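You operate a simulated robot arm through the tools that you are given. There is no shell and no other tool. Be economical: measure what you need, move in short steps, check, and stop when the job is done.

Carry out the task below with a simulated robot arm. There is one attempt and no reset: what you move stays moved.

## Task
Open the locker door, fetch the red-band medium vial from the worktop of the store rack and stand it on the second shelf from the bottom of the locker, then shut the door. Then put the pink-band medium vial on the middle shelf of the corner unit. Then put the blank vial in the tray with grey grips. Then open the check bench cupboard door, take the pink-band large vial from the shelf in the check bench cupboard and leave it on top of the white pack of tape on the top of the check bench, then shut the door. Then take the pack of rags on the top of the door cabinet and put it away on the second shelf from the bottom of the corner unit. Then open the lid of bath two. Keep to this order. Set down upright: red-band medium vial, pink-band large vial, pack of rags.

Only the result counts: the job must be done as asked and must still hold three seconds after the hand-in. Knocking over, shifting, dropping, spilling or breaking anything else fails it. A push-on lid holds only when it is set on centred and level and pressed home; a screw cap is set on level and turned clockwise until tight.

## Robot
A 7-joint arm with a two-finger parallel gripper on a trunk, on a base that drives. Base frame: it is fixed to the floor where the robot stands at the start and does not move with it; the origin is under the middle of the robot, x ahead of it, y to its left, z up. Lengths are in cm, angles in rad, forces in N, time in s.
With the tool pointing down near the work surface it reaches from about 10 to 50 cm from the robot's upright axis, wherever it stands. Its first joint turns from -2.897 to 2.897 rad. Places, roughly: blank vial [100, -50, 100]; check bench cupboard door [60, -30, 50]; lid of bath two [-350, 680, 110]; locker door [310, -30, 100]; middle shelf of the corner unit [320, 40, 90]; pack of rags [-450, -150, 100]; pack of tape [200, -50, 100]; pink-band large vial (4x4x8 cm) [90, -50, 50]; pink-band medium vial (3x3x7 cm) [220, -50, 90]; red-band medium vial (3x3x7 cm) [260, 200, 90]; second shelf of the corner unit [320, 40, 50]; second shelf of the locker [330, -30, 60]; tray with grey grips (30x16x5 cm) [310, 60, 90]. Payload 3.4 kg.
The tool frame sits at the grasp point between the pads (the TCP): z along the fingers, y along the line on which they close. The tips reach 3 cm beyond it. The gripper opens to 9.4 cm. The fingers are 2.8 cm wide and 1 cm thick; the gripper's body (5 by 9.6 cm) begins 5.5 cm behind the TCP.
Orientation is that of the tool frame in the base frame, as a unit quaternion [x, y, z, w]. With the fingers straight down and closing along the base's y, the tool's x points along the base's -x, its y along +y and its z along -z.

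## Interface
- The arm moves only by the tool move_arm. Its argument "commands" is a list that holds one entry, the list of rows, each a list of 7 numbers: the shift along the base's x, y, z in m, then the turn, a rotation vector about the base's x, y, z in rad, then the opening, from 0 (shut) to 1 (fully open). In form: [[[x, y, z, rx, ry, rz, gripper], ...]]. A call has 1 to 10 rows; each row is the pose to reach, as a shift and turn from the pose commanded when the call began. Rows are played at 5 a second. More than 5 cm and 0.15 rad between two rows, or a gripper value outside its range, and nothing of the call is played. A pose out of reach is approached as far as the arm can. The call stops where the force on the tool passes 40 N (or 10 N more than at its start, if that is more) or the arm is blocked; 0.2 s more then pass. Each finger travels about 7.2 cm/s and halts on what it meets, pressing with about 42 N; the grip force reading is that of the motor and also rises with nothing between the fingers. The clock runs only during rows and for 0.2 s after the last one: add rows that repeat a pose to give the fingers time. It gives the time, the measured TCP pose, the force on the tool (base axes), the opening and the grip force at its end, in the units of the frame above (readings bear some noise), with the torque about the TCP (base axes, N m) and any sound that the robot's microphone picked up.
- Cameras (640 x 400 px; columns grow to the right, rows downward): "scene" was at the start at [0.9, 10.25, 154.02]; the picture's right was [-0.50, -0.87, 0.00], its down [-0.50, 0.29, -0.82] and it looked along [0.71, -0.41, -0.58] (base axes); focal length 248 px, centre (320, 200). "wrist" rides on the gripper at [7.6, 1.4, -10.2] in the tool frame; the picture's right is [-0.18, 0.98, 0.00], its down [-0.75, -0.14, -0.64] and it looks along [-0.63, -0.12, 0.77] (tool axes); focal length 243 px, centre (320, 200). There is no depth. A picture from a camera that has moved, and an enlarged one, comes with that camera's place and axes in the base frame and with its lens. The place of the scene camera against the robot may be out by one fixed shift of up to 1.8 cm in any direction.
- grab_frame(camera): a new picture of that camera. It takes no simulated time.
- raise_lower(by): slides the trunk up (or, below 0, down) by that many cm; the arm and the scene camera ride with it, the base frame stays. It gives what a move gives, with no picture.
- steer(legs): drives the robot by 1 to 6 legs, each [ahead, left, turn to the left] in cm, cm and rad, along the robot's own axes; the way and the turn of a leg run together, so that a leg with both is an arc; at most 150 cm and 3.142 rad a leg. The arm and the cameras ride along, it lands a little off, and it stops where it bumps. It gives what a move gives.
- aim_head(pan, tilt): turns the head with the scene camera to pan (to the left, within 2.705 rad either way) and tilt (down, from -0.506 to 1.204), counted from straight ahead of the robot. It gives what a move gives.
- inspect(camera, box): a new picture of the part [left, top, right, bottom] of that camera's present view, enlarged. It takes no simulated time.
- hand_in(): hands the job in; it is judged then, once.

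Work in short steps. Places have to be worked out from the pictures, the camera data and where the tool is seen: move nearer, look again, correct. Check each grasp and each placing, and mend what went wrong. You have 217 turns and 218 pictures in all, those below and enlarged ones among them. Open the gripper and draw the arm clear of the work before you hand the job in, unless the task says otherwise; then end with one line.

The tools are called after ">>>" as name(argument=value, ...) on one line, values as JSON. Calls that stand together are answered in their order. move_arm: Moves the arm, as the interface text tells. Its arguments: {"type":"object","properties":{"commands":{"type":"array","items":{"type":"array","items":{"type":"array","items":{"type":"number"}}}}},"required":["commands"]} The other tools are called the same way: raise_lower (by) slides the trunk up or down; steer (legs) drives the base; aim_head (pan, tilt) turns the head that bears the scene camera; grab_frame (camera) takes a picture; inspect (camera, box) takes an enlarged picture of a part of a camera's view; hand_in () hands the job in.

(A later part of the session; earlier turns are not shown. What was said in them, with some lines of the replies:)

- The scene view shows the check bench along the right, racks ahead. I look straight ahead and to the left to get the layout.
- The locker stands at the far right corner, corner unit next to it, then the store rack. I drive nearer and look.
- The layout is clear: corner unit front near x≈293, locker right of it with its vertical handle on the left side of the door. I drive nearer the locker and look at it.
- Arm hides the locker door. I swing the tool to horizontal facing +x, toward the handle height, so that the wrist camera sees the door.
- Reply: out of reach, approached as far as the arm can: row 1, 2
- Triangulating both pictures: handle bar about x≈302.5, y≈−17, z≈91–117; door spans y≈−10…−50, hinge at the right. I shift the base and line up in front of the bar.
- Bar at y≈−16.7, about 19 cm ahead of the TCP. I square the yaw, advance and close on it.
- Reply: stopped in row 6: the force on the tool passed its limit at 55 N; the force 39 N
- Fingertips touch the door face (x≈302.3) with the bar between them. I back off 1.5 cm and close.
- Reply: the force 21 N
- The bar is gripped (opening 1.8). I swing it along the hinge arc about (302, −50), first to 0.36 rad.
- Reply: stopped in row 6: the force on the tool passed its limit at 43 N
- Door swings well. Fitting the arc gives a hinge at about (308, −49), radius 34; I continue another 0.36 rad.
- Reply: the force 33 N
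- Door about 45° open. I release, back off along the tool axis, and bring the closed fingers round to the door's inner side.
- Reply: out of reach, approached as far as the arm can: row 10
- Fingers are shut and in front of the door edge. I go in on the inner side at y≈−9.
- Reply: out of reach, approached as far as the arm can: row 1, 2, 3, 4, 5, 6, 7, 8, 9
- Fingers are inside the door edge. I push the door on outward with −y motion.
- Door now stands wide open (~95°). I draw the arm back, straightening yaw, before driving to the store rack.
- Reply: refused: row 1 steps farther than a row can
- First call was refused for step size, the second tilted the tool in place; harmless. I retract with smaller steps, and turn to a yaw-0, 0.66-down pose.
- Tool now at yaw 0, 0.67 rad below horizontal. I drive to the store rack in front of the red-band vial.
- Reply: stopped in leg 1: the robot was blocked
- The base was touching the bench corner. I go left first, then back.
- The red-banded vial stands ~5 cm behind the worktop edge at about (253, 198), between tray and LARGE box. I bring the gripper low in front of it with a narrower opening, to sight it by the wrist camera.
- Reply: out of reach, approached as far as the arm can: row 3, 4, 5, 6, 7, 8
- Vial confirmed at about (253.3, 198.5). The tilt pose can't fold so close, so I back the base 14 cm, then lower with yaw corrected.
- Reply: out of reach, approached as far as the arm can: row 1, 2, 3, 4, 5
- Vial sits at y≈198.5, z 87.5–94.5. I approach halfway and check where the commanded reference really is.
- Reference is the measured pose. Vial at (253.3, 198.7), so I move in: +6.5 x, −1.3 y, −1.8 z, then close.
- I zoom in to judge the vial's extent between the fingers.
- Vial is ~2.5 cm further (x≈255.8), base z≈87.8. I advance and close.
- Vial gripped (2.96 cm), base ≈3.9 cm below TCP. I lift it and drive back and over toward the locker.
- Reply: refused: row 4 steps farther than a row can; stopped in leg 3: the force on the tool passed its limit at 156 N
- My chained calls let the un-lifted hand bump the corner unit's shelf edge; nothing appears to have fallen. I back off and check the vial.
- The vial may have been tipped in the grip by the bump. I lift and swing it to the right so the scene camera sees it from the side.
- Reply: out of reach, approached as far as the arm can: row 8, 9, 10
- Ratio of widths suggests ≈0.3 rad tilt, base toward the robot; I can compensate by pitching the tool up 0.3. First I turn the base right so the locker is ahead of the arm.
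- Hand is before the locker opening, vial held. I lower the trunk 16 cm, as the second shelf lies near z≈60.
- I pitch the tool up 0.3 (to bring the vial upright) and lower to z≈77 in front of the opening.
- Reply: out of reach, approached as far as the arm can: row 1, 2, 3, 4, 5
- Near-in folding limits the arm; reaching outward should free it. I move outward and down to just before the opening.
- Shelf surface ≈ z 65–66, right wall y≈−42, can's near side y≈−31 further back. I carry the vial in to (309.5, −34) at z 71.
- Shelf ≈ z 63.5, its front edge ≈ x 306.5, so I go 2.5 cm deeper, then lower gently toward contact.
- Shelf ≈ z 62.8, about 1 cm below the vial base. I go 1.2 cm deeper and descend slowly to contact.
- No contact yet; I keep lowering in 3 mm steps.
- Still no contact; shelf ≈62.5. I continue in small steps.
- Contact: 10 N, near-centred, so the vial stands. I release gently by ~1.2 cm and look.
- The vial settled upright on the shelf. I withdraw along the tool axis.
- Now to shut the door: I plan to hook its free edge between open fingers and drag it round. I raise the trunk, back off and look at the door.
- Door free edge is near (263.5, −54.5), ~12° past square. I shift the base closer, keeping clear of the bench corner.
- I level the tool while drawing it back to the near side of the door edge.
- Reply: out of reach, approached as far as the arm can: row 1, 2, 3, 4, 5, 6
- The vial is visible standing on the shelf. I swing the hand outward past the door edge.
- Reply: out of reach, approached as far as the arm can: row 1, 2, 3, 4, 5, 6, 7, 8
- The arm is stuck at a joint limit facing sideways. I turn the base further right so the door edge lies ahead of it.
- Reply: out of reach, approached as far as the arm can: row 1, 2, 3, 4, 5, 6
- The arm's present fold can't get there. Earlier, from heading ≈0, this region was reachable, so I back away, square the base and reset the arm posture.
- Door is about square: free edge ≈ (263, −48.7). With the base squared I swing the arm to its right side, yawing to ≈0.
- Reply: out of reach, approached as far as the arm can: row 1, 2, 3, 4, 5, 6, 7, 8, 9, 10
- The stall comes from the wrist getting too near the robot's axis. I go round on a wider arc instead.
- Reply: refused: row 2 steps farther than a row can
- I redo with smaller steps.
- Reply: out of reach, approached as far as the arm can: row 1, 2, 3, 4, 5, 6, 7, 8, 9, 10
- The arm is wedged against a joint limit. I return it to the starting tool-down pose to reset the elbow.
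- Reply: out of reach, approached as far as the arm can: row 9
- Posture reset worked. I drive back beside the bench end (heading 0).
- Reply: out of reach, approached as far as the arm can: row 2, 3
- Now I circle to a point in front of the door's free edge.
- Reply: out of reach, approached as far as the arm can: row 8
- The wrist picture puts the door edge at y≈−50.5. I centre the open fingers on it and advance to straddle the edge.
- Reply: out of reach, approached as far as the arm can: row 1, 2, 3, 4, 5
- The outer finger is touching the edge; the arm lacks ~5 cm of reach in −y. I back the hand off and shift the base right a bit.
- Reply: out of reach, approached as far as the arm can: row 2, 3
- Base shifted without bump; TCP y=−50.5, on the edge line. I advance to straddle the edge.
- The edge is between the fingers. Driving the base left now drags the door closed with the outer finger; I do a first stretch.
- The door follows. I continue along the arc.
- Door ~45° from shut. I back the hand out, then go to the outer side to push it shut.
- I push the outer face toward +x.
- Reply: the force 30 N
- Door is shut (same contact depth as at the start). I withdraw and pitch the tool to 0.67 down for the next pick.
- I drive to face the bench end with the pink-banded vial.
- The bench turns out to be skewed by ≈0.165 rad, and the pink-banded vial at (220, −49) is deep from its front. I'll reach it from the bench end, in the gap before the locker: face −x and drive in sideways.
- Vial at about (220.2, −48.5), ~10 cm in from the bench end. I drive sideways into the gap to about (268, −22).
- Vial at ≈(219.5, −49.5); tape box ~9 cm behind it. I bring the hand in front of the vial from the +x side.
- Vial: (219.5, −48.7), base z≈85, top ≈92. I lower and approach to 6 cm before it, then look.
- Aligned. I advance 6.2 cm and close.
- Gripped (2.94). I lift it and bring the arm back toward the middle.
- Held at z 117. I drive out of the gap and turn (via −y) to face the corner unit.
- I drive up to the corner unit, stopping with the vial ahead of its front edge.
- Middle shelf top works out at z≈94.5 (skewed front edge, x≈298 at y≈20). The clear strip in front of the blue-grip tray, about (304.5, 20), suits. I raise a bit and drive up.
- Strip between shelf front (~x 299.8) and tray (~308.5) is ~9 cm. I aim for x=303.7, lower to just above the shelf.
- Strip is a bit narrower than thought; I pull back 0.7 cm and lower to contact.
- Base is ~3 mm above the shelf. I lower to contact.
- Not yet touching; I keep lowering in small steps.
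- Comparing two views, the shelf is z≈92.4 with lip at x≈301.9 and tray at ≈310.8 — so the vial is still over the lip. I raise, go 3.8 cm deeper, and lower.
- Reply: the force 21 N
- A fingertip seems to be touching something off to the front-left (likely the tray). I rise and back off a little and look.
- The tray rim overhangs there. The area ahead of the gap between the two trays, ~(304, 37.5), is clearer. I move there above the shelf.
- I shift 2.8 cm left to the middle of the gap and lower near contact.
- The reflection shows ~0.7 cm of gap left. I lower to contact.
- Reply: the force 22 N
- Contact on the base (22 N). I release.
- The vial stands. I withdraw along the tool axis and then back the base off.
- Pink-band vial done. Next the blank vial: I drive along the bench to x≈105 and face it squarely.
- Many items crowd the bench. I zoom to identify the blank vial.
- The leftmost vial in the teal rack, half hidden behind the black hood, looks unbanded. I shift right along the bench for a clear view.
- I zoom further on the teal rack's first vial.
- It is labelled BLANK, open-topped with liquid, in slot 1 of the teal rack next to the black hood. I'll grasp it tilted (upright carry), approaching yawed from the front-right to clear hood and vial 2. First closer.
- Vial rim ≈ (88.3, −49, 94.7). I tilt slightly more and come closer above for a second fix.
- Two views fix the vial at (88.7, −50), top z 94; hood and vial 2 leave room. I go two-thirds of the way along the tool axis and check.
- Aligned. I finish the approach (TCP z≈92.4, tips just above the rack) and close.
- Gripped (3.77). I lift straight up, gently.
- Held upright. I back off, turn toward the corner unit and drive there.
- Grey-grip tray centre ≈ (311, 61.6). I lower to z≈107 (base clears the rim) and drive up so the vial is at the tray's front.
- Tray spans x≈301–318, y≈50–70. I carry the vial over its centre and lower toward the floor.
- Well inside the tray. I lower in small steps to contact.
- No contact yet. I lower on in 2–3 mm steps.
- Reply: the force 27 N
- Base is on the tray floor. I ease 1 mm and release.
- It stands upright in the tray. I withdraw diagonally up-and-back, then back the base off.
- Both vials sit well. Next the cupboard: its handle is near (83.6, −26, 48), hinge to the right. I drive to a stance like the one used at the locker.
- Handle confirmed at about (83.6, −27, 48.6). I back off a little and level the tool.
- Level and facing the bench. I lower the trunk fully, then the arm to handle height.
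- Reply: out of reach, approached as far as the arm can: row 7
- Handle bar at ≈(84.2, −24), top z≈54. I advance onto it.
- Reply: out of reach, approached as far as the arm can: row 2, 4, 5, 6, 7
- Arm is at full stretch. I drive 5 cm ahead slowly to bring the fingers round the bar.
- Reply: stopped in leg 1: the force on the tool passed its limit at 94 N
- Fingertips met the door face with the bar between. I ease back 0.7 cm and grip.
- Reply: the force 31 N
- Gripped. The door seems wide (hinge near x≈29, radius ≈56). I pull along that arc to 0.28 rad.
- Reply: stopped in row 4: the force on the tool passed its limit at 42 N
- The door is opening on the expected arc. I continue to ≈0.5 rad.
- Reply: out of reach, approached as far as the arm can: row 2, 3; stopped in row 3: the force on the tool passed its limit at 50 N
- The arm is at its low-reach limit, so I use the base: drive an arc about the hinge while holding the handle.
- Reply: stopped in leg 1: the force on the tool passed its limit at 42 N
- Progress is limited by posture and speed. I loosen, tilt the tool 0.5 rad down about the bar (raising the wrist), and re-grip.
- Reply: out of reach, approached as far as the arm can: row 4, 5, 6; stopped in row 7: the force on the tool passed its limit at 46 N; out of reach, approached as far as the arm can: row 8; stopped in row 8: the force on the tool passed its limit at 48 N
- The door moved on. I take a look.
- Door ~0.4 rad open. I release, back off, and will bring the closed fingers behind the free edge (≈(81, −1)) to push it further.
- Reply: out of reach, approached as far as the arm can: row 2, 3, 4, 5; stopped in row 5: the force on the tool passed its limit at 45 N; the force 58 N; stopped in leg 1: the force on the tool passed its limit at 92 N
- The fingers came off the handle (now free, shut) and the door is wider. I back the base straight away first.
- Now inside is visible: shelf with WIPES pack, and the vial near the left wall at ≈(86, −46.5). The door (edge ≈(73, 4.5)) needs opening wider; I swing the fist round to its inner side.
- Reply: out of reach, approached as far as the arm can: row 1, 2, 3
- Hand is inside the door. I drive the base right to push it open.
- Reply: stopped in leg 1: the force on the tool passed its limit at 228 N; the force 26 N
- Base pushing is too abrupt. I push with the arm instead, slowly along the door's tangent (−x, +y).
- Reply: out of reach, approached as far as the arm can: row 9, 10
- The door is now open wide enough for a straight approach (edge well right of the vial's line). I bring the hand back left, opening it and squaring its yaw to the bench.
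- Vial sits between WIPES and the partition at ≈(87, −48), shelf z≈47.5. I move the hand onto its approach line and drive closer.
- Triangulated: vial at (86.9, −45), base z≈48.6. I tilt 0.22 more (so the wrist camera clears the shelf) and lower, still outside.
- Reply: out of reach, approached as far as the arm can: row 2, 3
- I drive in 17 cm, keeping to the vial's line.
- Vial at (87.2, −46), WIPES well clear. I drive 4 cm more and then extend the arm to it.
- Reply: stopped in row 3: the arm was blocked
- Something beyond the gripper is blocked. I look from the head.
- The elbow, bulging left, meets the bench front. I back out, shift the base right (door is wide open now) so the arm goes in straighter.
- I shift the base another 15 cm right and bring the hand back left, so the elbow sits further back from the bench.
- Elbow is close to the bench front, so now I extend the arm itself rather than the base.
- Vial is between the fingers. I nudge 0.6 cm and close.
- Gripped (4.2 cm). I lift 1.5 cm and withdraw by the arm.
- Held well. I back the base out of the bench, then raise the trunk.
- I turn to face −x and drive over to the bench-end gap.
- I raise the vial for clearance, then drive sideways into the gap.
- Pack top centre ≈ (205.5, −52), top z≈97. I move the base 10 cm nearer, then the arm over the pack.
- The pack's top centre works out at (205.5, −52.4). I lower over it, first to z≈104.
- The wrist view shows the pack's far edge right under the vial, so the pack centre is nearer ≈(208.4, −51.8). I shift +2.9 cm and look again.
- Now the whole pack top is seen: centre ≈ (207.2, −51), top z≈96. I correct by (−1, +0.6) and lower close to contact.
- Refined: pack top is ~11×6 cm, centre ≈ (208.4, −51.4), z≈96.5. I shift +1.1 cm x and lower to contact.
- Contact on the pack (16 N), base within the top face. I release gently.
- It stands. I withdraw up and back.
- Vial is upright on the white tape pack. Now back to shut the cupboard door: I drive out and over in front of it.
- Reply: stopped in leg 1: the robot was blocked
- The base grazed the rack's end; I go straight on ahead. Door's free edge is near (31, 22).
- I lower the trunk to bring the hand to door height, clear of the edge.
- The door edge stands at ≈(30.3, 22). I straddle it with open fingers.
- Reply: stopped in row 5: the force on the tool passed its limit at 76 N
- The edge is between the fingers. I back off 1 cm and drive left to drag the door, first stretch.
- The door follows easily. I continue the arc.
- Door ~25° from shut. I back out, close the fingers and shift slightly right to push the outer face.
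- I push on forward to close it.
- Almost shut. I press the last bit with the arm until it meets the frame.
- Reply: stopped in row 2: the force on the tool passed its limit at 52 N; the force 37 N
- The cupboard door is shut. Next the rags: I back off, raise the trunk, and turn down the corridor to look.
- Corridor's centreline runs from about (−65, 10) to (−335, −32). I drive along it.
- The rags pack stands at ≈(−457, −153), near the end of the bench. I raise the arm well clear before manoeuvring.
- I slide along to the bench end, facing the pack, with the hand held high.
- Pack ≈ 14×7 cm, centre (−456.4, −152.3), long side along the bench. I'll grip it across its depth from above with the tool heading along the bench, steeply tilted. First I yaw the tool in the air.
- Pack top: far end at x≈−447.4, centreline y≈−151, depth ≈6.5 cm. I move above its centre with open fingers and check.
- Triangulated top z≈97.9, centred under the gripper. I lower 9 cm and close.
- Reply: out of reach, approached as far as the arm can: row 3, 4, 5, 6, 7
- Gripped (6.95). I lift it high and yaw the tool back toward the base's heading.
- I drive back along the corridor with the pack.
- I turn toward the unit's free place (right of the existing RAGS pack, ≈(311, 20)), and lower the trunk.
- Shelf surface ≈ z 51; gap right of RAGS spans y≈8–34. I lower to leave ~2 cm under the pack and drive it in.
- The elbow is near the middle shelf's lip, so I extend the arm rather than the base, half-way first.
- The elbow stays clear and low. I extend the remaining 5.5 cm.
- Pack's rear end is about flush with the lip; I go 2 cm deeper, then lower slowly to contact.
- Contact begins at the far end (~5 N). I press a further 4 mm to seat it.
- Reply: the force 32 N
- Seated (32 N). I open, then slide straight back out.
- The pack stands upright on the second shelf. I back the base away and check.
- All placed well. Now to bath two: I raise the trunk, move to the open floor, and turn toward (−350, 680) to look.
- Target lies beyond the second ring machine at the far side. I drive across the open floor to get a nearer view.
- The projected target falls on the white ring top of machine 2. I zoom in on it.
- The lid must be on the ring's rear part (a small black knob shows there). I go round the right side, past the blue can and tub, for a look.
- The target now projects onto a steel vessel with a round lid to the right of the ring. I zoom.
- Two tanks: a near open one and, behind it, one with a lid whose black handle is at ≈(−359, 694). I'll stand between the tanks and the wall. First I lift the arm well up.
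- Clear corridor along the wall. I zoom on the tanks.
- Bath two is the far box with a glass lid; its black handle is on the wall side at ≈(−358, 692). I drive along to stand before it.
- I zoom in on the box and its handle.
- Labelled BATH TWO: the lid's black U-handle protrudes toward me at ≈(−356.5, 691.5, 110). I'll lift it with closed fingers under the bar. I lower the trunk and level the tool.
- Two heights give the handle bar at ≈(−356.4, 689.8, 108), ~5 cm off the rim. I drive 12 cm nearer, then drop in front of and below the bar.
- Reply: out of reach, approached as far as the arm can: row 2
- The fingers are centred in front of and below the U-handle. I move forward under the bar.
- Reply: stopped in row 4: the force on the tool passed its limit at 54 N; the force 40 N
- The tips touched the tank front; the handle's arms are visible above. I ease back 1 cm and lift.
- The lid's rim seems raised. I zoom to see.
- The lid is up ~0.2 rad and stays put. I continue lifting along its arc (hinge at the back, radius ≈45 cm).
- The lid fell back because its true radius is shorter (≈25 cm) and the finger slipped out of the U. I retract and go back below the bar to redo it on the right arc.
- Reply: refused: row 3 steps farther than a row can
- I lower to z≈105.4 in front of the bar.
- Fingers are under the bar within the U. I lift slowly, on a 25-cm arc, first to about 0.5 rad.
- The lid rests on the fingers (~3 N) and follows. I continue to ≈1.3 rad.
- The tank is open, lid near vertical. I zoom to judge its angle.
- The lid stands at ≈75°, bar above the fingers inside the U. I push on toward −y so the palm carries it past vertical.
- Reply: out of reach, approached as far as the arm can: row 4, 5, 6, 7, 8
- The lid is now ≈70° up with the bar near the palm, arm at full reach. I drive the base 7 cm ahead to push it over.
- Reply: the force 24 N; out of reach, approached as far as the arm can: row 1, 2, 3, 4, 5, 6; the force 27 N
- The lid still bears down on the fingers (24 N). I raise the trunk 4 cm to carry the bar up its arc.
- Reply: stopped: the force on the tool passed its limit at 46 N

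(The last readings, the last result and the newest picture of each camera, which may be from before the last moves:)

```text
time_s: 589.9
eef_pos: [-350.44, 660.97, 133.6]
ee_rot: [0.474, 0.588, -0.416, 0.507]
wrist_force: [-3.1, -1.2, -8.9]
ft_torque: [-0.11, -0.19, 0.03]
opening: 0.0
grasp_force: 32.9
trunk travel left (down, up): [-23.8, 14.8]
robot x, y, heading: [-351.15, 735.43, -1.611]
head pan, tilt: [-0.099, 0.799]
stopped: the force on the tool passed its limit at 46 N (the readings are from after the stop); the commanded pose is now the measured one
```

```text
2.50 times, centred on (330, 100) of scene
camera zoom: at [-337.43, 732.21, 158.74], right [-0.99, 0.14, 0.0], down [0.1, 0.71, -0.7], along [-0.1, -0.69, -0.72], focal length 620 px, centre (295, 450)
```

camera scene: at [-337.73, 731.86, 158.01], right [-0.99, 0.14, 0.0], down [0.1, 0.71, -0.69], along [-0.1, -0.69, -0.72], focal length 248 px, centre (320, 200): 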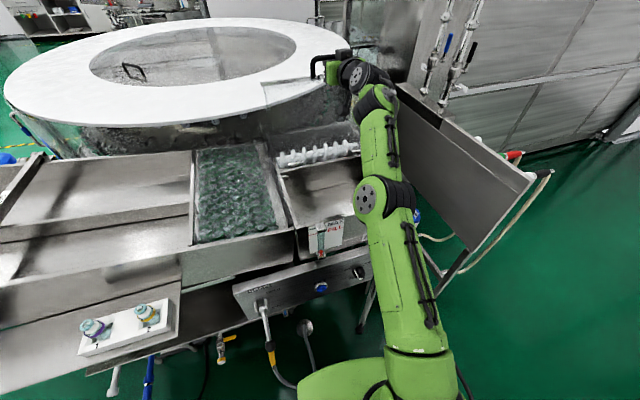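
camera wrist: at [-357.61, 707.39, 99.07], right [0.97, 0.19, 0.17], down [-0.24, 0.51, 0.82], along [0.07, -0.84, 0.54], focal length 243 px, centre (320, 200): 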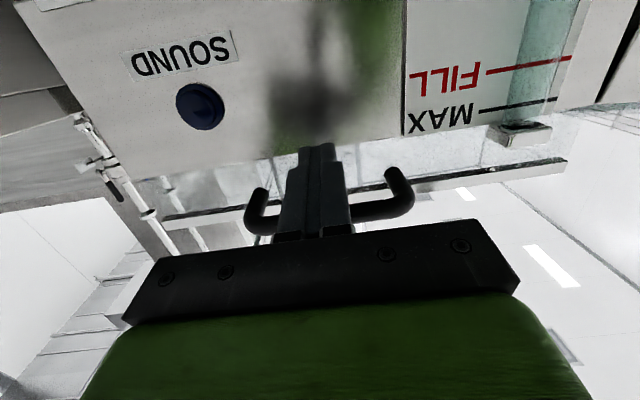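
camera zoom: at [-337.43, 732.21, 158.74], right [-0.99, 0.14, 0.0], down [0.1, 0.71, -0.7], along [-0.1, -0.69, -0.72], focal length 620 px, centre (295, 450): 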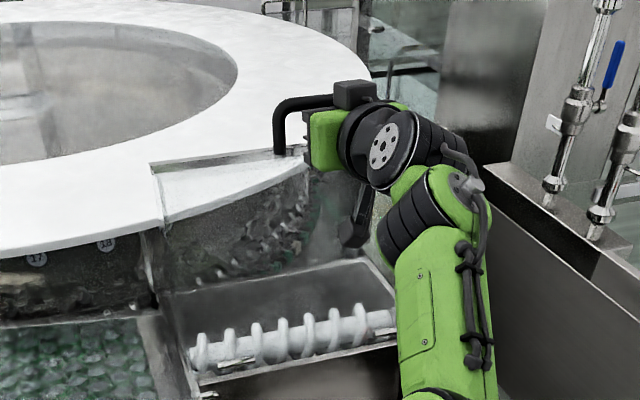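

Pulling up is now rigid, so the bar is at the top of its arc (lid ~vertical). I lower the fingers 2 cm so it may swing over, then nudge the base ahead.

>>> move_arm(commands=[[[0, 0, -0.01, 0, 0, 0, 0], [0, 0, -0.02, 0, 0, 0, 0], [0, 0, -0.025, 0, 0, 0, 0]]])

>>> steer(legs=[[5, 0, 0]])

>>> inspect(camera="scene", box=[230, 20, 430, 180])

```text
time_s: 590.7
eef_pos: [-350.38, 661.02, 133.09]
ee_rot: [0.462, 0.578, -0.427, 0.519]
wrist_force: [0.4, -1.8, 9.9]
ft_torque: [0.04, -0.19, -0.01]
opening: 0.0
grasp_force: 33.1
out of reach, approached as far as the arm can: row 2
trunk travel left (down, up): [-23.8, 14.8]
robot x, y, heading: [-351.06, 735.49, -1.613]
head pan, tilt: [-0.099, 0.799]
stopped in row 3: the force on the tool passed its limit at 44 N (the readings are from after the stop); the commanded pose is now the measured one
```

```text
time_s: 591.6
eef_pos: [-350.63, 659.63, 133.31]
ee_rot: [0.471, 0.576, -0.423, 0.517]
wrist_force: [4.1, 41.5, -2.1]
ft_torque: [0.44, -0.26, -2.57]
opening: 0.02
grasp_force: 33.4
trunk travel left (down, up): [-23.8, 14.8]
robot x, y, heading: [-351.34, 733.24, -1.615]
head pan, tilt: [-0.099, 0.799]
stopped in leg 1: the force on the tool passed its limit at 224 N (the readings are from after the stop); the commanded pose is now the measured one
```

```text
2.50 times, centred on (330, 100) of scene
camera zoom: at [-337.39, 730.9, 158.69], right [-0.99, 0.14, 0.0], down [0.1, 0.7, -0.7], along [-0.1, -0.7, -0.71], focal length 620 px, centre (295, 450)
```

zoom: 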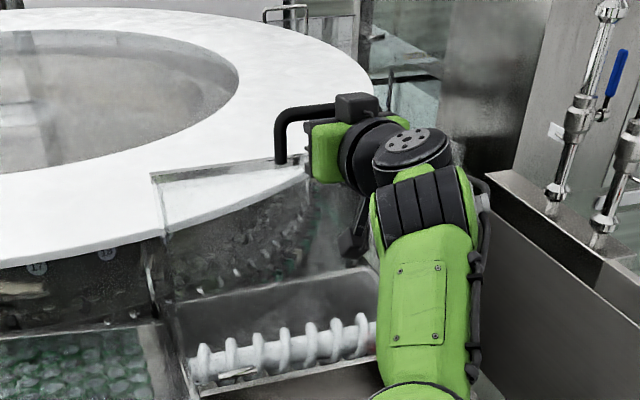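

All directions are now rigid: the lid is against its open stop. I ease back 3 cm, withdrawing the fingers straight out of the U, and watch.

>>> steer(legs=[[-3, 0, 0]])

>>> inspect(camera="scene", box=[230, 20, 430, 180])

```text
time_s: 592.4
eef_pos: [-350.94, 661.98, 133.18]
ee_rot: [0.47, 0.575, -0.424, 0.519]
wrist_force: [-9.6, -6.6, 27.2]
ft_torque: [0.07, 0.01, -0.01]
opening: 0.0
grasp_force: 32.8
trunk travel left (down, up): [-23.8, 14.8]
robot x, y, heading: [-351.08, 735.85, -1.615]
head pan, tilt: [-0.099, 0.799]
```

```text
2.50 times, centred on (330, 100) of scene
camera zoom: at [-337.64, 733.09, 158.74], right [-0.99, 0.14, 0.0], down [0.1, 0.71, -0.7], along [-0.1, -0.69, -0.71], focal length 620 px, centre (295, 450)
```

zoom: 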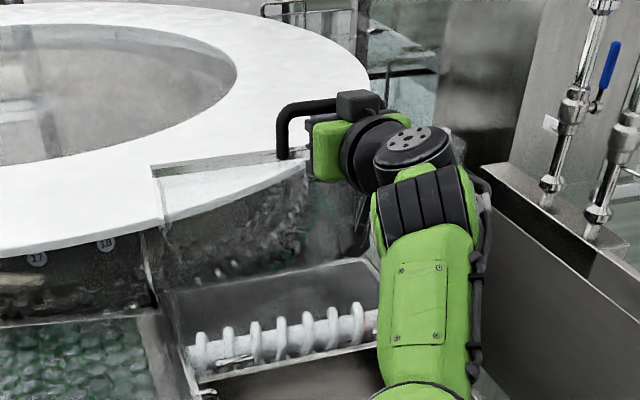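

Fingers press on the rim; I raise them 0.8 cm to float in the gap, then slide straight back out.

>>> move_arm(commands=[[[0, 0, 0.005, 0, 0, 0, 0], [0, 0, 0.009, 0, 0, 0, 0], [-0.004, 0.02, 0.009, 0, 0, 0, 0], [-0.008, 0.04, 0.009, 0, 0, 0, 0], [-0.012, 0.06, 0.009, 0, 0, 0, 0], [-0.016, 0.08, 0.009, 0, 0, 0, 0], [-0.02, 0.1, 0.009, 0, 0, 0, 0], [-0.024, 0.12, 0.009, 0, 0, 0, 0]]])

>>> grab_frame(camera="scene")

```text
time_s: 594.2
eef_pos: [-350.58, 661.46, 133.65]
ee_rot: [0.471, 0.578, -0.422, 0.516]
wrist_force: [1.3, 1.5, -14.2]
ft_torque: [-0.4, -0.08, -0.03]
opening: 0.01
grasp_force: 33.2
out of reach, approached as far as the arm can: row 3, 4, 5, 6, 7, 8
trunk travel left (down, up): [-23.8, 14.8]
robot x, y, heading: [-351.16, 735.81, -1.619]
head pan, tilt: [-0.099, 0.799]
```

```text
4 pictures are left
camera scene: at [-337.34, 732.45, 158.67], right [-0.99, 0.14, 0.0], down [0.1, 0.71, -0.7], along [-0.1, -0.69, -0.72], focal length 248 px, centre (320, 200)
```

scene: 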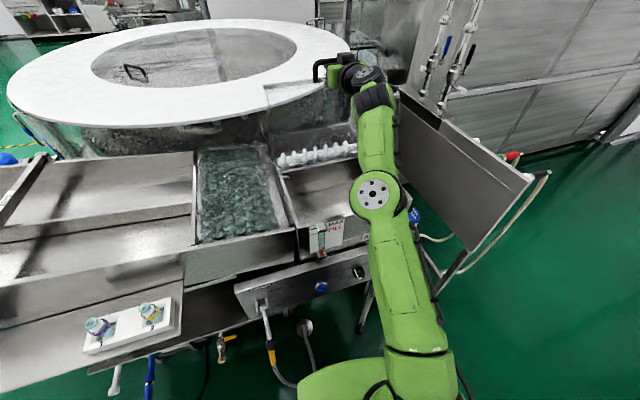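

Arm is at its posture limit; I'll withdraw with the base. First a 3 mm drop to float in the gap (reading the force).

>>> move_arm(commands=[[[0, 0, -0.002, 0, 0, 0, 0], [0, 0, -0.003, 0, 0, 0, 0]]])

```text
time_s: 594.8
eef_pos: [-350.81, 661.4, 133.84]
ee_rot: [0.472, 0.575, -0.425, 0.517]
wrist_force: [-2.7, -0.9, -7.6]
ft_torque: [-0.15, -0.14, 0.08]
opening: 0.01
grasp_force: 33.2
trunk travel left (down, up): [-23.8, 14.8]
robot x, y, heading: [-350.72, 735.99, -1.615]
head pan, tilt: [-0.099, 0.799]
```

>>> move_arm(commands=[[[0, 0, -0.002, 0, 0, 0, 0], [0, 0, -0.003, 0, 0, 0, 0]]])

```text
time_s: 595.4
eef_pos: [-350.5, 661.55, 133.38]
ee_rot: [0.47, 0.576, -0.424, 0.517]
wrist_force: [-1.4, 0.1, -0.4]
ft_torque: [0.04, -0.01, -0.01]
opening: 0.0
grasp_force: 33.4
trunk travel left (down, up): [-23.8, 14.8]
robot x, y, heading: [-350.91, 736.08, -1.616]
head pan, tilt: [-0.099, 0.799]
```

Force is zero: the lid stands by itself. I back the base out slowly.

>>> steer(legs=[[-6, 0, 0]])

```text
time_s: 596.4
eef_pos: [-349.9, 668.01, 133.72]
ee_rot: [0.469, 0.575, -0.425, 0.518]
wrist_force: [4.0, -0.1, 10.0]
ft_torque: [-0.21, -0.12, 0.07]
opening: 0.0
grasp_force: 33.0
trunk travel left (down, up): [-23.8, 14.8]
robot x, y, heading: [-350.41, 742.1, -1.618]
head pan, tilt: [-0.099, 0.799]
```

A light touch (10 N up). I check with a picture.

>>> inspect(camera="scene", box=[230, 20, 430, 180])

```text
2.50 times, centred on (330, 100) of scene
camera zoom: at [-336.99, 739.05, 158.69], right [-0.99, 0.14, 0.0], down [0.1, 0.71, -0.7], along [-0.1, -0.69, -0.72], focal length 620 px, centre (295, 450)
```

zoom: 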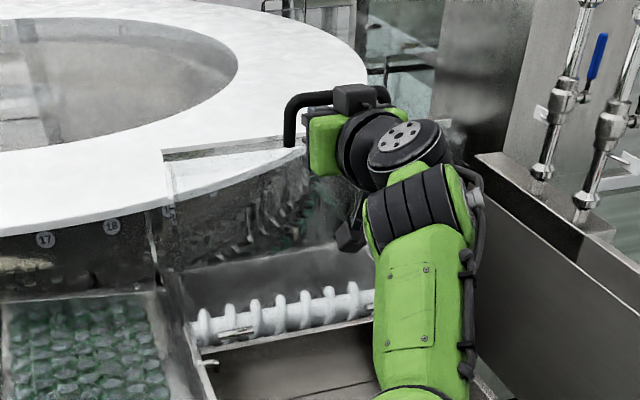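

The lid hasn't moved. I raise 3 mm to unload the rim.

>>> move_arm(commands=[[[0, 0, 0.002, 0, 0, 0, 0], [0, 0, 0.003, 0, 0, 0, 0]]])

```text
time_s: 597.0
eef_pos: [-349.89, 667.64, 133.66]
ee_rot: [0.469, 0.576, -0.424, 0.518]
wrist_force: [-0.1, 0.0, 0.2]
ft_torque: [0.01, 0.0, 0.0]
opening: 0.0
grasp_force: 33.2
trunk travel left (down, up): [-23.8, 14.8]
robot x, y, heading: [-350.56, 741.76, -1.615]
head pan, tilt: [-0.099, 0.799]
```

Force is zero again; I back the base out fully.

>>> steer(legs=[[-7, 0, 0]])

```text
time_s: 597.9
eef_pos: [-350.38, 670.58, 133.6]
ee_rot: [0.471, 0.57, -0.429, 0.519]
wrist_force: [-1.5, -13.0, -5.2]
ft_torque: [-3.09, -0.94, 0.84]
opening: 0.0
grasp_force: 33.0
trunk travel left (down, up): [-23.8, 14.8]
robot x, y, heading: [-350.04, 745.24, -1.616]
head pan, tilt: [-0.099, 0.799]
stopped in leg 1: the force on the tool passed its limit at 70 N (the readings are from after the stop); the commanded pose is now the measured one
```

The tool is caught somewhere. I look with the wrist camera.

>>> grab_frame(camera="wrist")

```text
2 pictures are left
camera wrist: at [-351.05, 681.72, 126.97], right [0.97, 0.17, 0.18], down [-0.25, 0.53, 0.81], along [0.04, -0.83, 0.56], focal length 243 px, centre (320, 200)
```

wrist: 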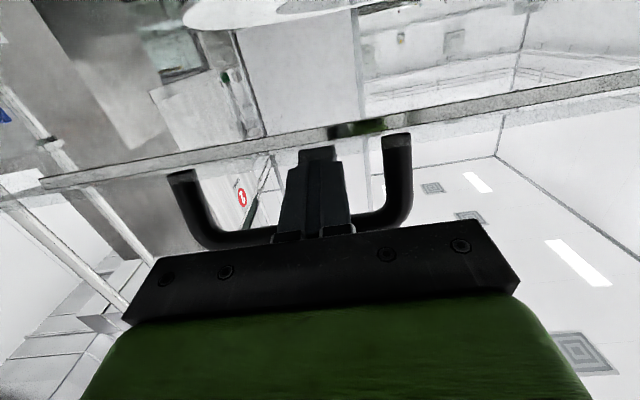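

Working it out: rim at (665.5, 134.6) and bar at (665, 139.7) — the lid is just past vertical, and the fingertips are nearly out of the U. I back off another small step.

>>> steer(legs=[[-2, 0, 0]])

```text
time_s: 598.7
eef_pos: [-350.3, 671.19, 133.5]
ee_rot: [0.47, 0.565, -0.433, 0.522]
wrist_force: [-2.1, -27.0, -11.0]
ft_torque: [-6.4, -1.56, 1.16]
opening: 0.02
grasp_force: 33.3
trunk travel left (down, up): [-23.8, 14.8]
robot x, y, heading: [-350.53, 746.76, -1.616]
head pan, tilt: [-0.099, 0.799]
stopped in leg 1: the force on the tool passed its limit at 59 N (the readings are from after the stop); the commanded pose is now the measured one
```

The torque points to a catch ~15–20 cm below the TCP: most likely the hanging wrist camera behind the tank's front wall. The fingertips are in front of the lid, so I raise the trunk a little.

>>> raise_lower(by=2)

```text
time_s: 599.1
eef_pos: [-350.43, 670.91, 133.51]
ee_rot: [0.471, 0.568, -0.431, 0.519]
wrist_force: [-0.7, -30.1, -13.4]
ft_torque: [-7.07, -1.44, 0.8]
opening: 0.02
grasp_force: 33.8
trunk travel left (down, up): [-24.4, 14.2]
robot x, y, heading: [-350.38, 746.44, -1.614]
head pan, tilt: [-0.099, 0.799]
stopped: the force on the tool passed its limit at 43 N (the readings are from after the stop); the commanded pose is now the measured one
```

Still held. I spend one picture to see the present state.

>>> inspect(camera="scene", box=[260, 20, 400, 170])

```text
2.67 times, centred on (330, 95) of scene
camera zoom: at [-336.98, 742.22, 159.29], right [-0.99, 0.14, 0.0], down [0.1, 0.71, -0.69], along [-0.1, -0.69, -0.72], focal length 662 px, centre (293, 480)
```

zoom: 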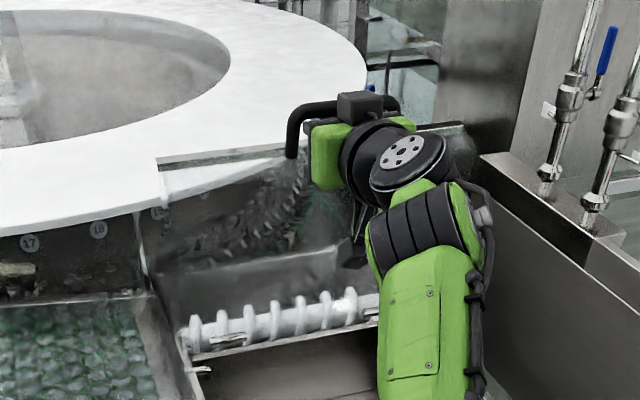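

The lid came along ~2–3 cm, with the bar pressing down on the fingers (Fz −13). I lower the fingers to free them from the bar.

>>> move_arm(commands=[[[0, -0.01, -0.002, 0, 0, 0, 0], [0, -0.015, -0.005, 0, 0, 0, 0], [0, -0.015, -0.008, 0, 0, 0, 0]]])

```text
time_s: 599.9
eef_pos: [-350.5, 670.78, 133.64]
ee_rot: [0.47, 0.565, -0.434, 0.52]
wrist_force: [-3.6, -8.1, 1.8]
ft_torque: [-2.16, -0.42, -0.4]
opening: 0.0
grasp_force: 32.4
out of reach, approached as far as the arm can: row 1, 2, 3
trunk travel left (down, up): [-24.4, 14.2]
robot x, y, heading: [-349.95, 746.83, -1.617]
head pan, tilt: [-0.099, 0.799]
```

The arm is nearly straight, so I use the trunk: down 1 cm.

>>> raise_lower(by=-1.2)

```text
time_s: 600.5
eef_pos: [-350.38, 671.5, 133.52]
ee_rot: [0.466, 0.559, -0.441, 0.526]
wrist_force: [-6.9, -6.4, 35.0]
ft_torque: [-3.02, -1.08, 1.12]
opening: 0.01
grasp_force: 32.8
trunk travel left (down, up): [-23.2, 15.4]
robot x, y, heading: [-350.63, 745.94, -1.614]
head pan, tilt: [-0.099, 0.799]
```

Fingers sit snugly in the U's gap (both up and down are blocked), so withdrawal must be centred. I re-centre by raising the trunk 1 cm.

>>> raise_lower(by=0.9)

```text
time_s: 601.1
eef_pos: [-350.47, 671.04, 133.62]
ee_rot: [0.469, 0.563, -0.437, 0.522]
wrist_force: [-5.0, -9.2, 21.0]
ft_torque: [-2.84, -0.54, -0.3]
opening: 0.0
grasp_force: 33.0
trunk travel left (down, up): [-24.1, 14.5]
robot x, y, heading: [-350.59, 746.53, -1.614]
head pan, tilt: [-0.099, 0.799]
```

I push the lid back to its stop first (base 4 cm ahead), to square it with the fingers.

>>> steer(legs=[[4.5, 0, 0]])

```text
time_s: 602.0
eef_pos: [-349.91, 666.73, 133.43]
ee_rot: [0.466, 0.566, -0.435, 0.522]
wrist_force: [8.0, -0.4, 25.0]
ft_torque: [-0.59, -0.3, 0.4]
opening: 0.01
grasp_force: 33.1
trunk travel left (down, up): [-24.1, 14.5]
robot x, y, heading: [-350.84, 741.88, -1.613]
head pan, tilt: [-0.099, 0.799]
```

Lateral force is gone; now I re-centre vertically (+0.7).

>>> raise_lower(by=0.7)

```text
time_s: 602.6
eef_pos: [-350.23, 666.47, 133.97]
ee_rot: [0.467, 0.567, -0.433, 0.522]
wrist_force: [-1.0, -0.4, -2.4]
ft_torque: [0.01, -0.05, -0.02]
opening: 0.0
grasp_force: 33.4
trunk travel left (down, up): [-24.8, 13.8]
robot x, y, heading: [-350.65, 742.03, -1.615]
head pan, tilt: [-0.099, 0.799]
```

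Centred and free. The lid plane is ≈668.5, so ~5.5 cm more withdrawal is needed; I go in 2-cm steps, re-centring.

>>> steer(legs=[[-2, 0, 0]])

```text
time_s: 603.4
eef_pos: [-349.95, 668.67, 134.26]
ee_rot: [0.467, 0.566, -0.434, 0.522]
wrist_force: [-0.2, 0.1, -0.3]
ft_torque: [0.0, 0.02, -0.03]
opening: 0.0
grasp_force: 33.1
trunk travel left (down, up): [-24.8, 13.8]
robot x, y, heading: [-350.66, 743.62, -1.614]
head pan, tilt: [-0.099, 0.799]
```

Free of force. Another 1.5 cm back.

>>> steer(legs=[[-1.7, 0, 0]])

```text
time_s: 604.1
eef_pos: [-349.88, 670.1, 134.16]
ee_rot: [0.467, 0.566, -0.434, 0.522]
wrist_force: [0.1, -0.3, 0.6]
ft_torque: [0.0, 0.01, 0.01]
opening: 0.0
grasp_force: 33.1
trunk travel left (down, up): [-24.8, 13.8]
robot x, y, heading: [-350.43, 745.82, -1.613]
head pan, tilt: [-0.099, 0.799]
```

Still free; another step.

>>> steer(legs=[[-1.7, 0, 0]])

```text
time_s: 604.9
eef_pos: [-349.95, 671.9, 134.25]
ee_rot: [0.465, 0.567, -0.433, 0.524]
wrist_force: [0.6, 0.0, 0.2]
ft_torque: [-0.02, 0.02, -0.01]
opening: 0.0
grasp_force: 32.9
trunk travel left (down, up): [-24.8, 13.8]
robot x, y, heading: [-350.45, 747.11, -1.615]
head pan, tilt: [-0.099, 0.799]
```

Past the earlier sticking point with zero force. I continue.

>>> steer(legs=[[-3, 0, 0], [-6, 0, 0]])

```text
time_s: 606.3
eef_pos: [-349.37, 681.18, 134.29]
ee_rot: [0.465, 0.566, -0.435, 0.524]
wrist_force: [-0.3, 1.0, 0.0]
ft_torque: [0.02, 0.02, -0.01]
opening: 0.0
grasp_force: 32.9
trunk travel left (down, up): [-24.8, 13.8]
robot x, y, heading: [-350.33, 756.1, -1.616]
head pan, tilt: [-0.099, 0.799]
```

The hand is clear. I use the last picture to see whether the lid stays open.

>>> inspect(camera="scene", box=[230, 30, 430, 190])

```text
2.50 times, centred on (330, 110) of scene
camera zoom: at [-336.44, 753.47, 159.68], right [-0.99, 0.14, 0.0], down [0.1, 0.71, -0.7], along [-0.1, -0.69, -0.72], focal length 620 px, centre (295, 425)
```

zoom: 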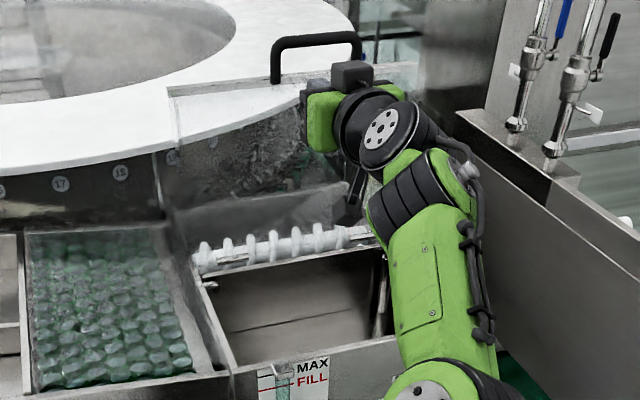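

The lid stands open by itself. I open the gripper, draw the arm a little clear, and finish.

>>> steer(legs=[[-8, 0, 0]])

>>> move_arm(commands=[[[0, 0, 0.01, 0, 0, 0, 0.3], [0, 0, 0.02, 0, 0, 0, 0.6], [0, 0, 0.02, 0, 0, 0, 0.8], [0, 0, 0.02, 0, 0, 0, 0.8]]])

```text
time_s: 607.4
eef_pos: [-348.96, 689.05, 134.23]
ee_rot: [0.465, 0.567, -0.434, 0.524]
wrist_force: [0.7, 0.0, 0.3]
ft_torque: [0.01, 0.01, 0.03]
opening: 0.01
grasp_force: 32.6
trunk travel left (down, up): [-24.8, 13.8]
robot x, y, heading: [-349.73, 764.21, -1.614]
head pan, tilt: [-0.099, 0.799]
```

```text
time_s: 608.4
eef_pos: [-349.09, 689.31, 135.43]
ee_rot: [0.467, 0.566, -0.435, 0.522]
wrist_force: [0.1, -0.5, 0.0]
ft_torque: [0.01, -0.01, 0.0]
opening: 7.53
grasp_force: 0.1
out of reach, approached as far as the arm can: row 1, 2, 3, 4
trunk travel left (down, up): [-24.8, 13.8]
robot x, y, heading: [-349.94, 764.27, -1.607]
head pan, tilt: [-0.099, 0.799]
```

Gripper is open and the arm is 20 cm clear of the lid, with no force on it. I hand in.

>>> hand_in()

```text
The job is handed in.
```

All six parts were carried out in the order asked and the job is handed in. Every placing and both doors looked right when I last viewed them. On the way I bumped the corner unit's shelf edge once and its base grazed the store rack. Nothing on the corner unit looked moved, but I did not check the rack's contents afterwards.
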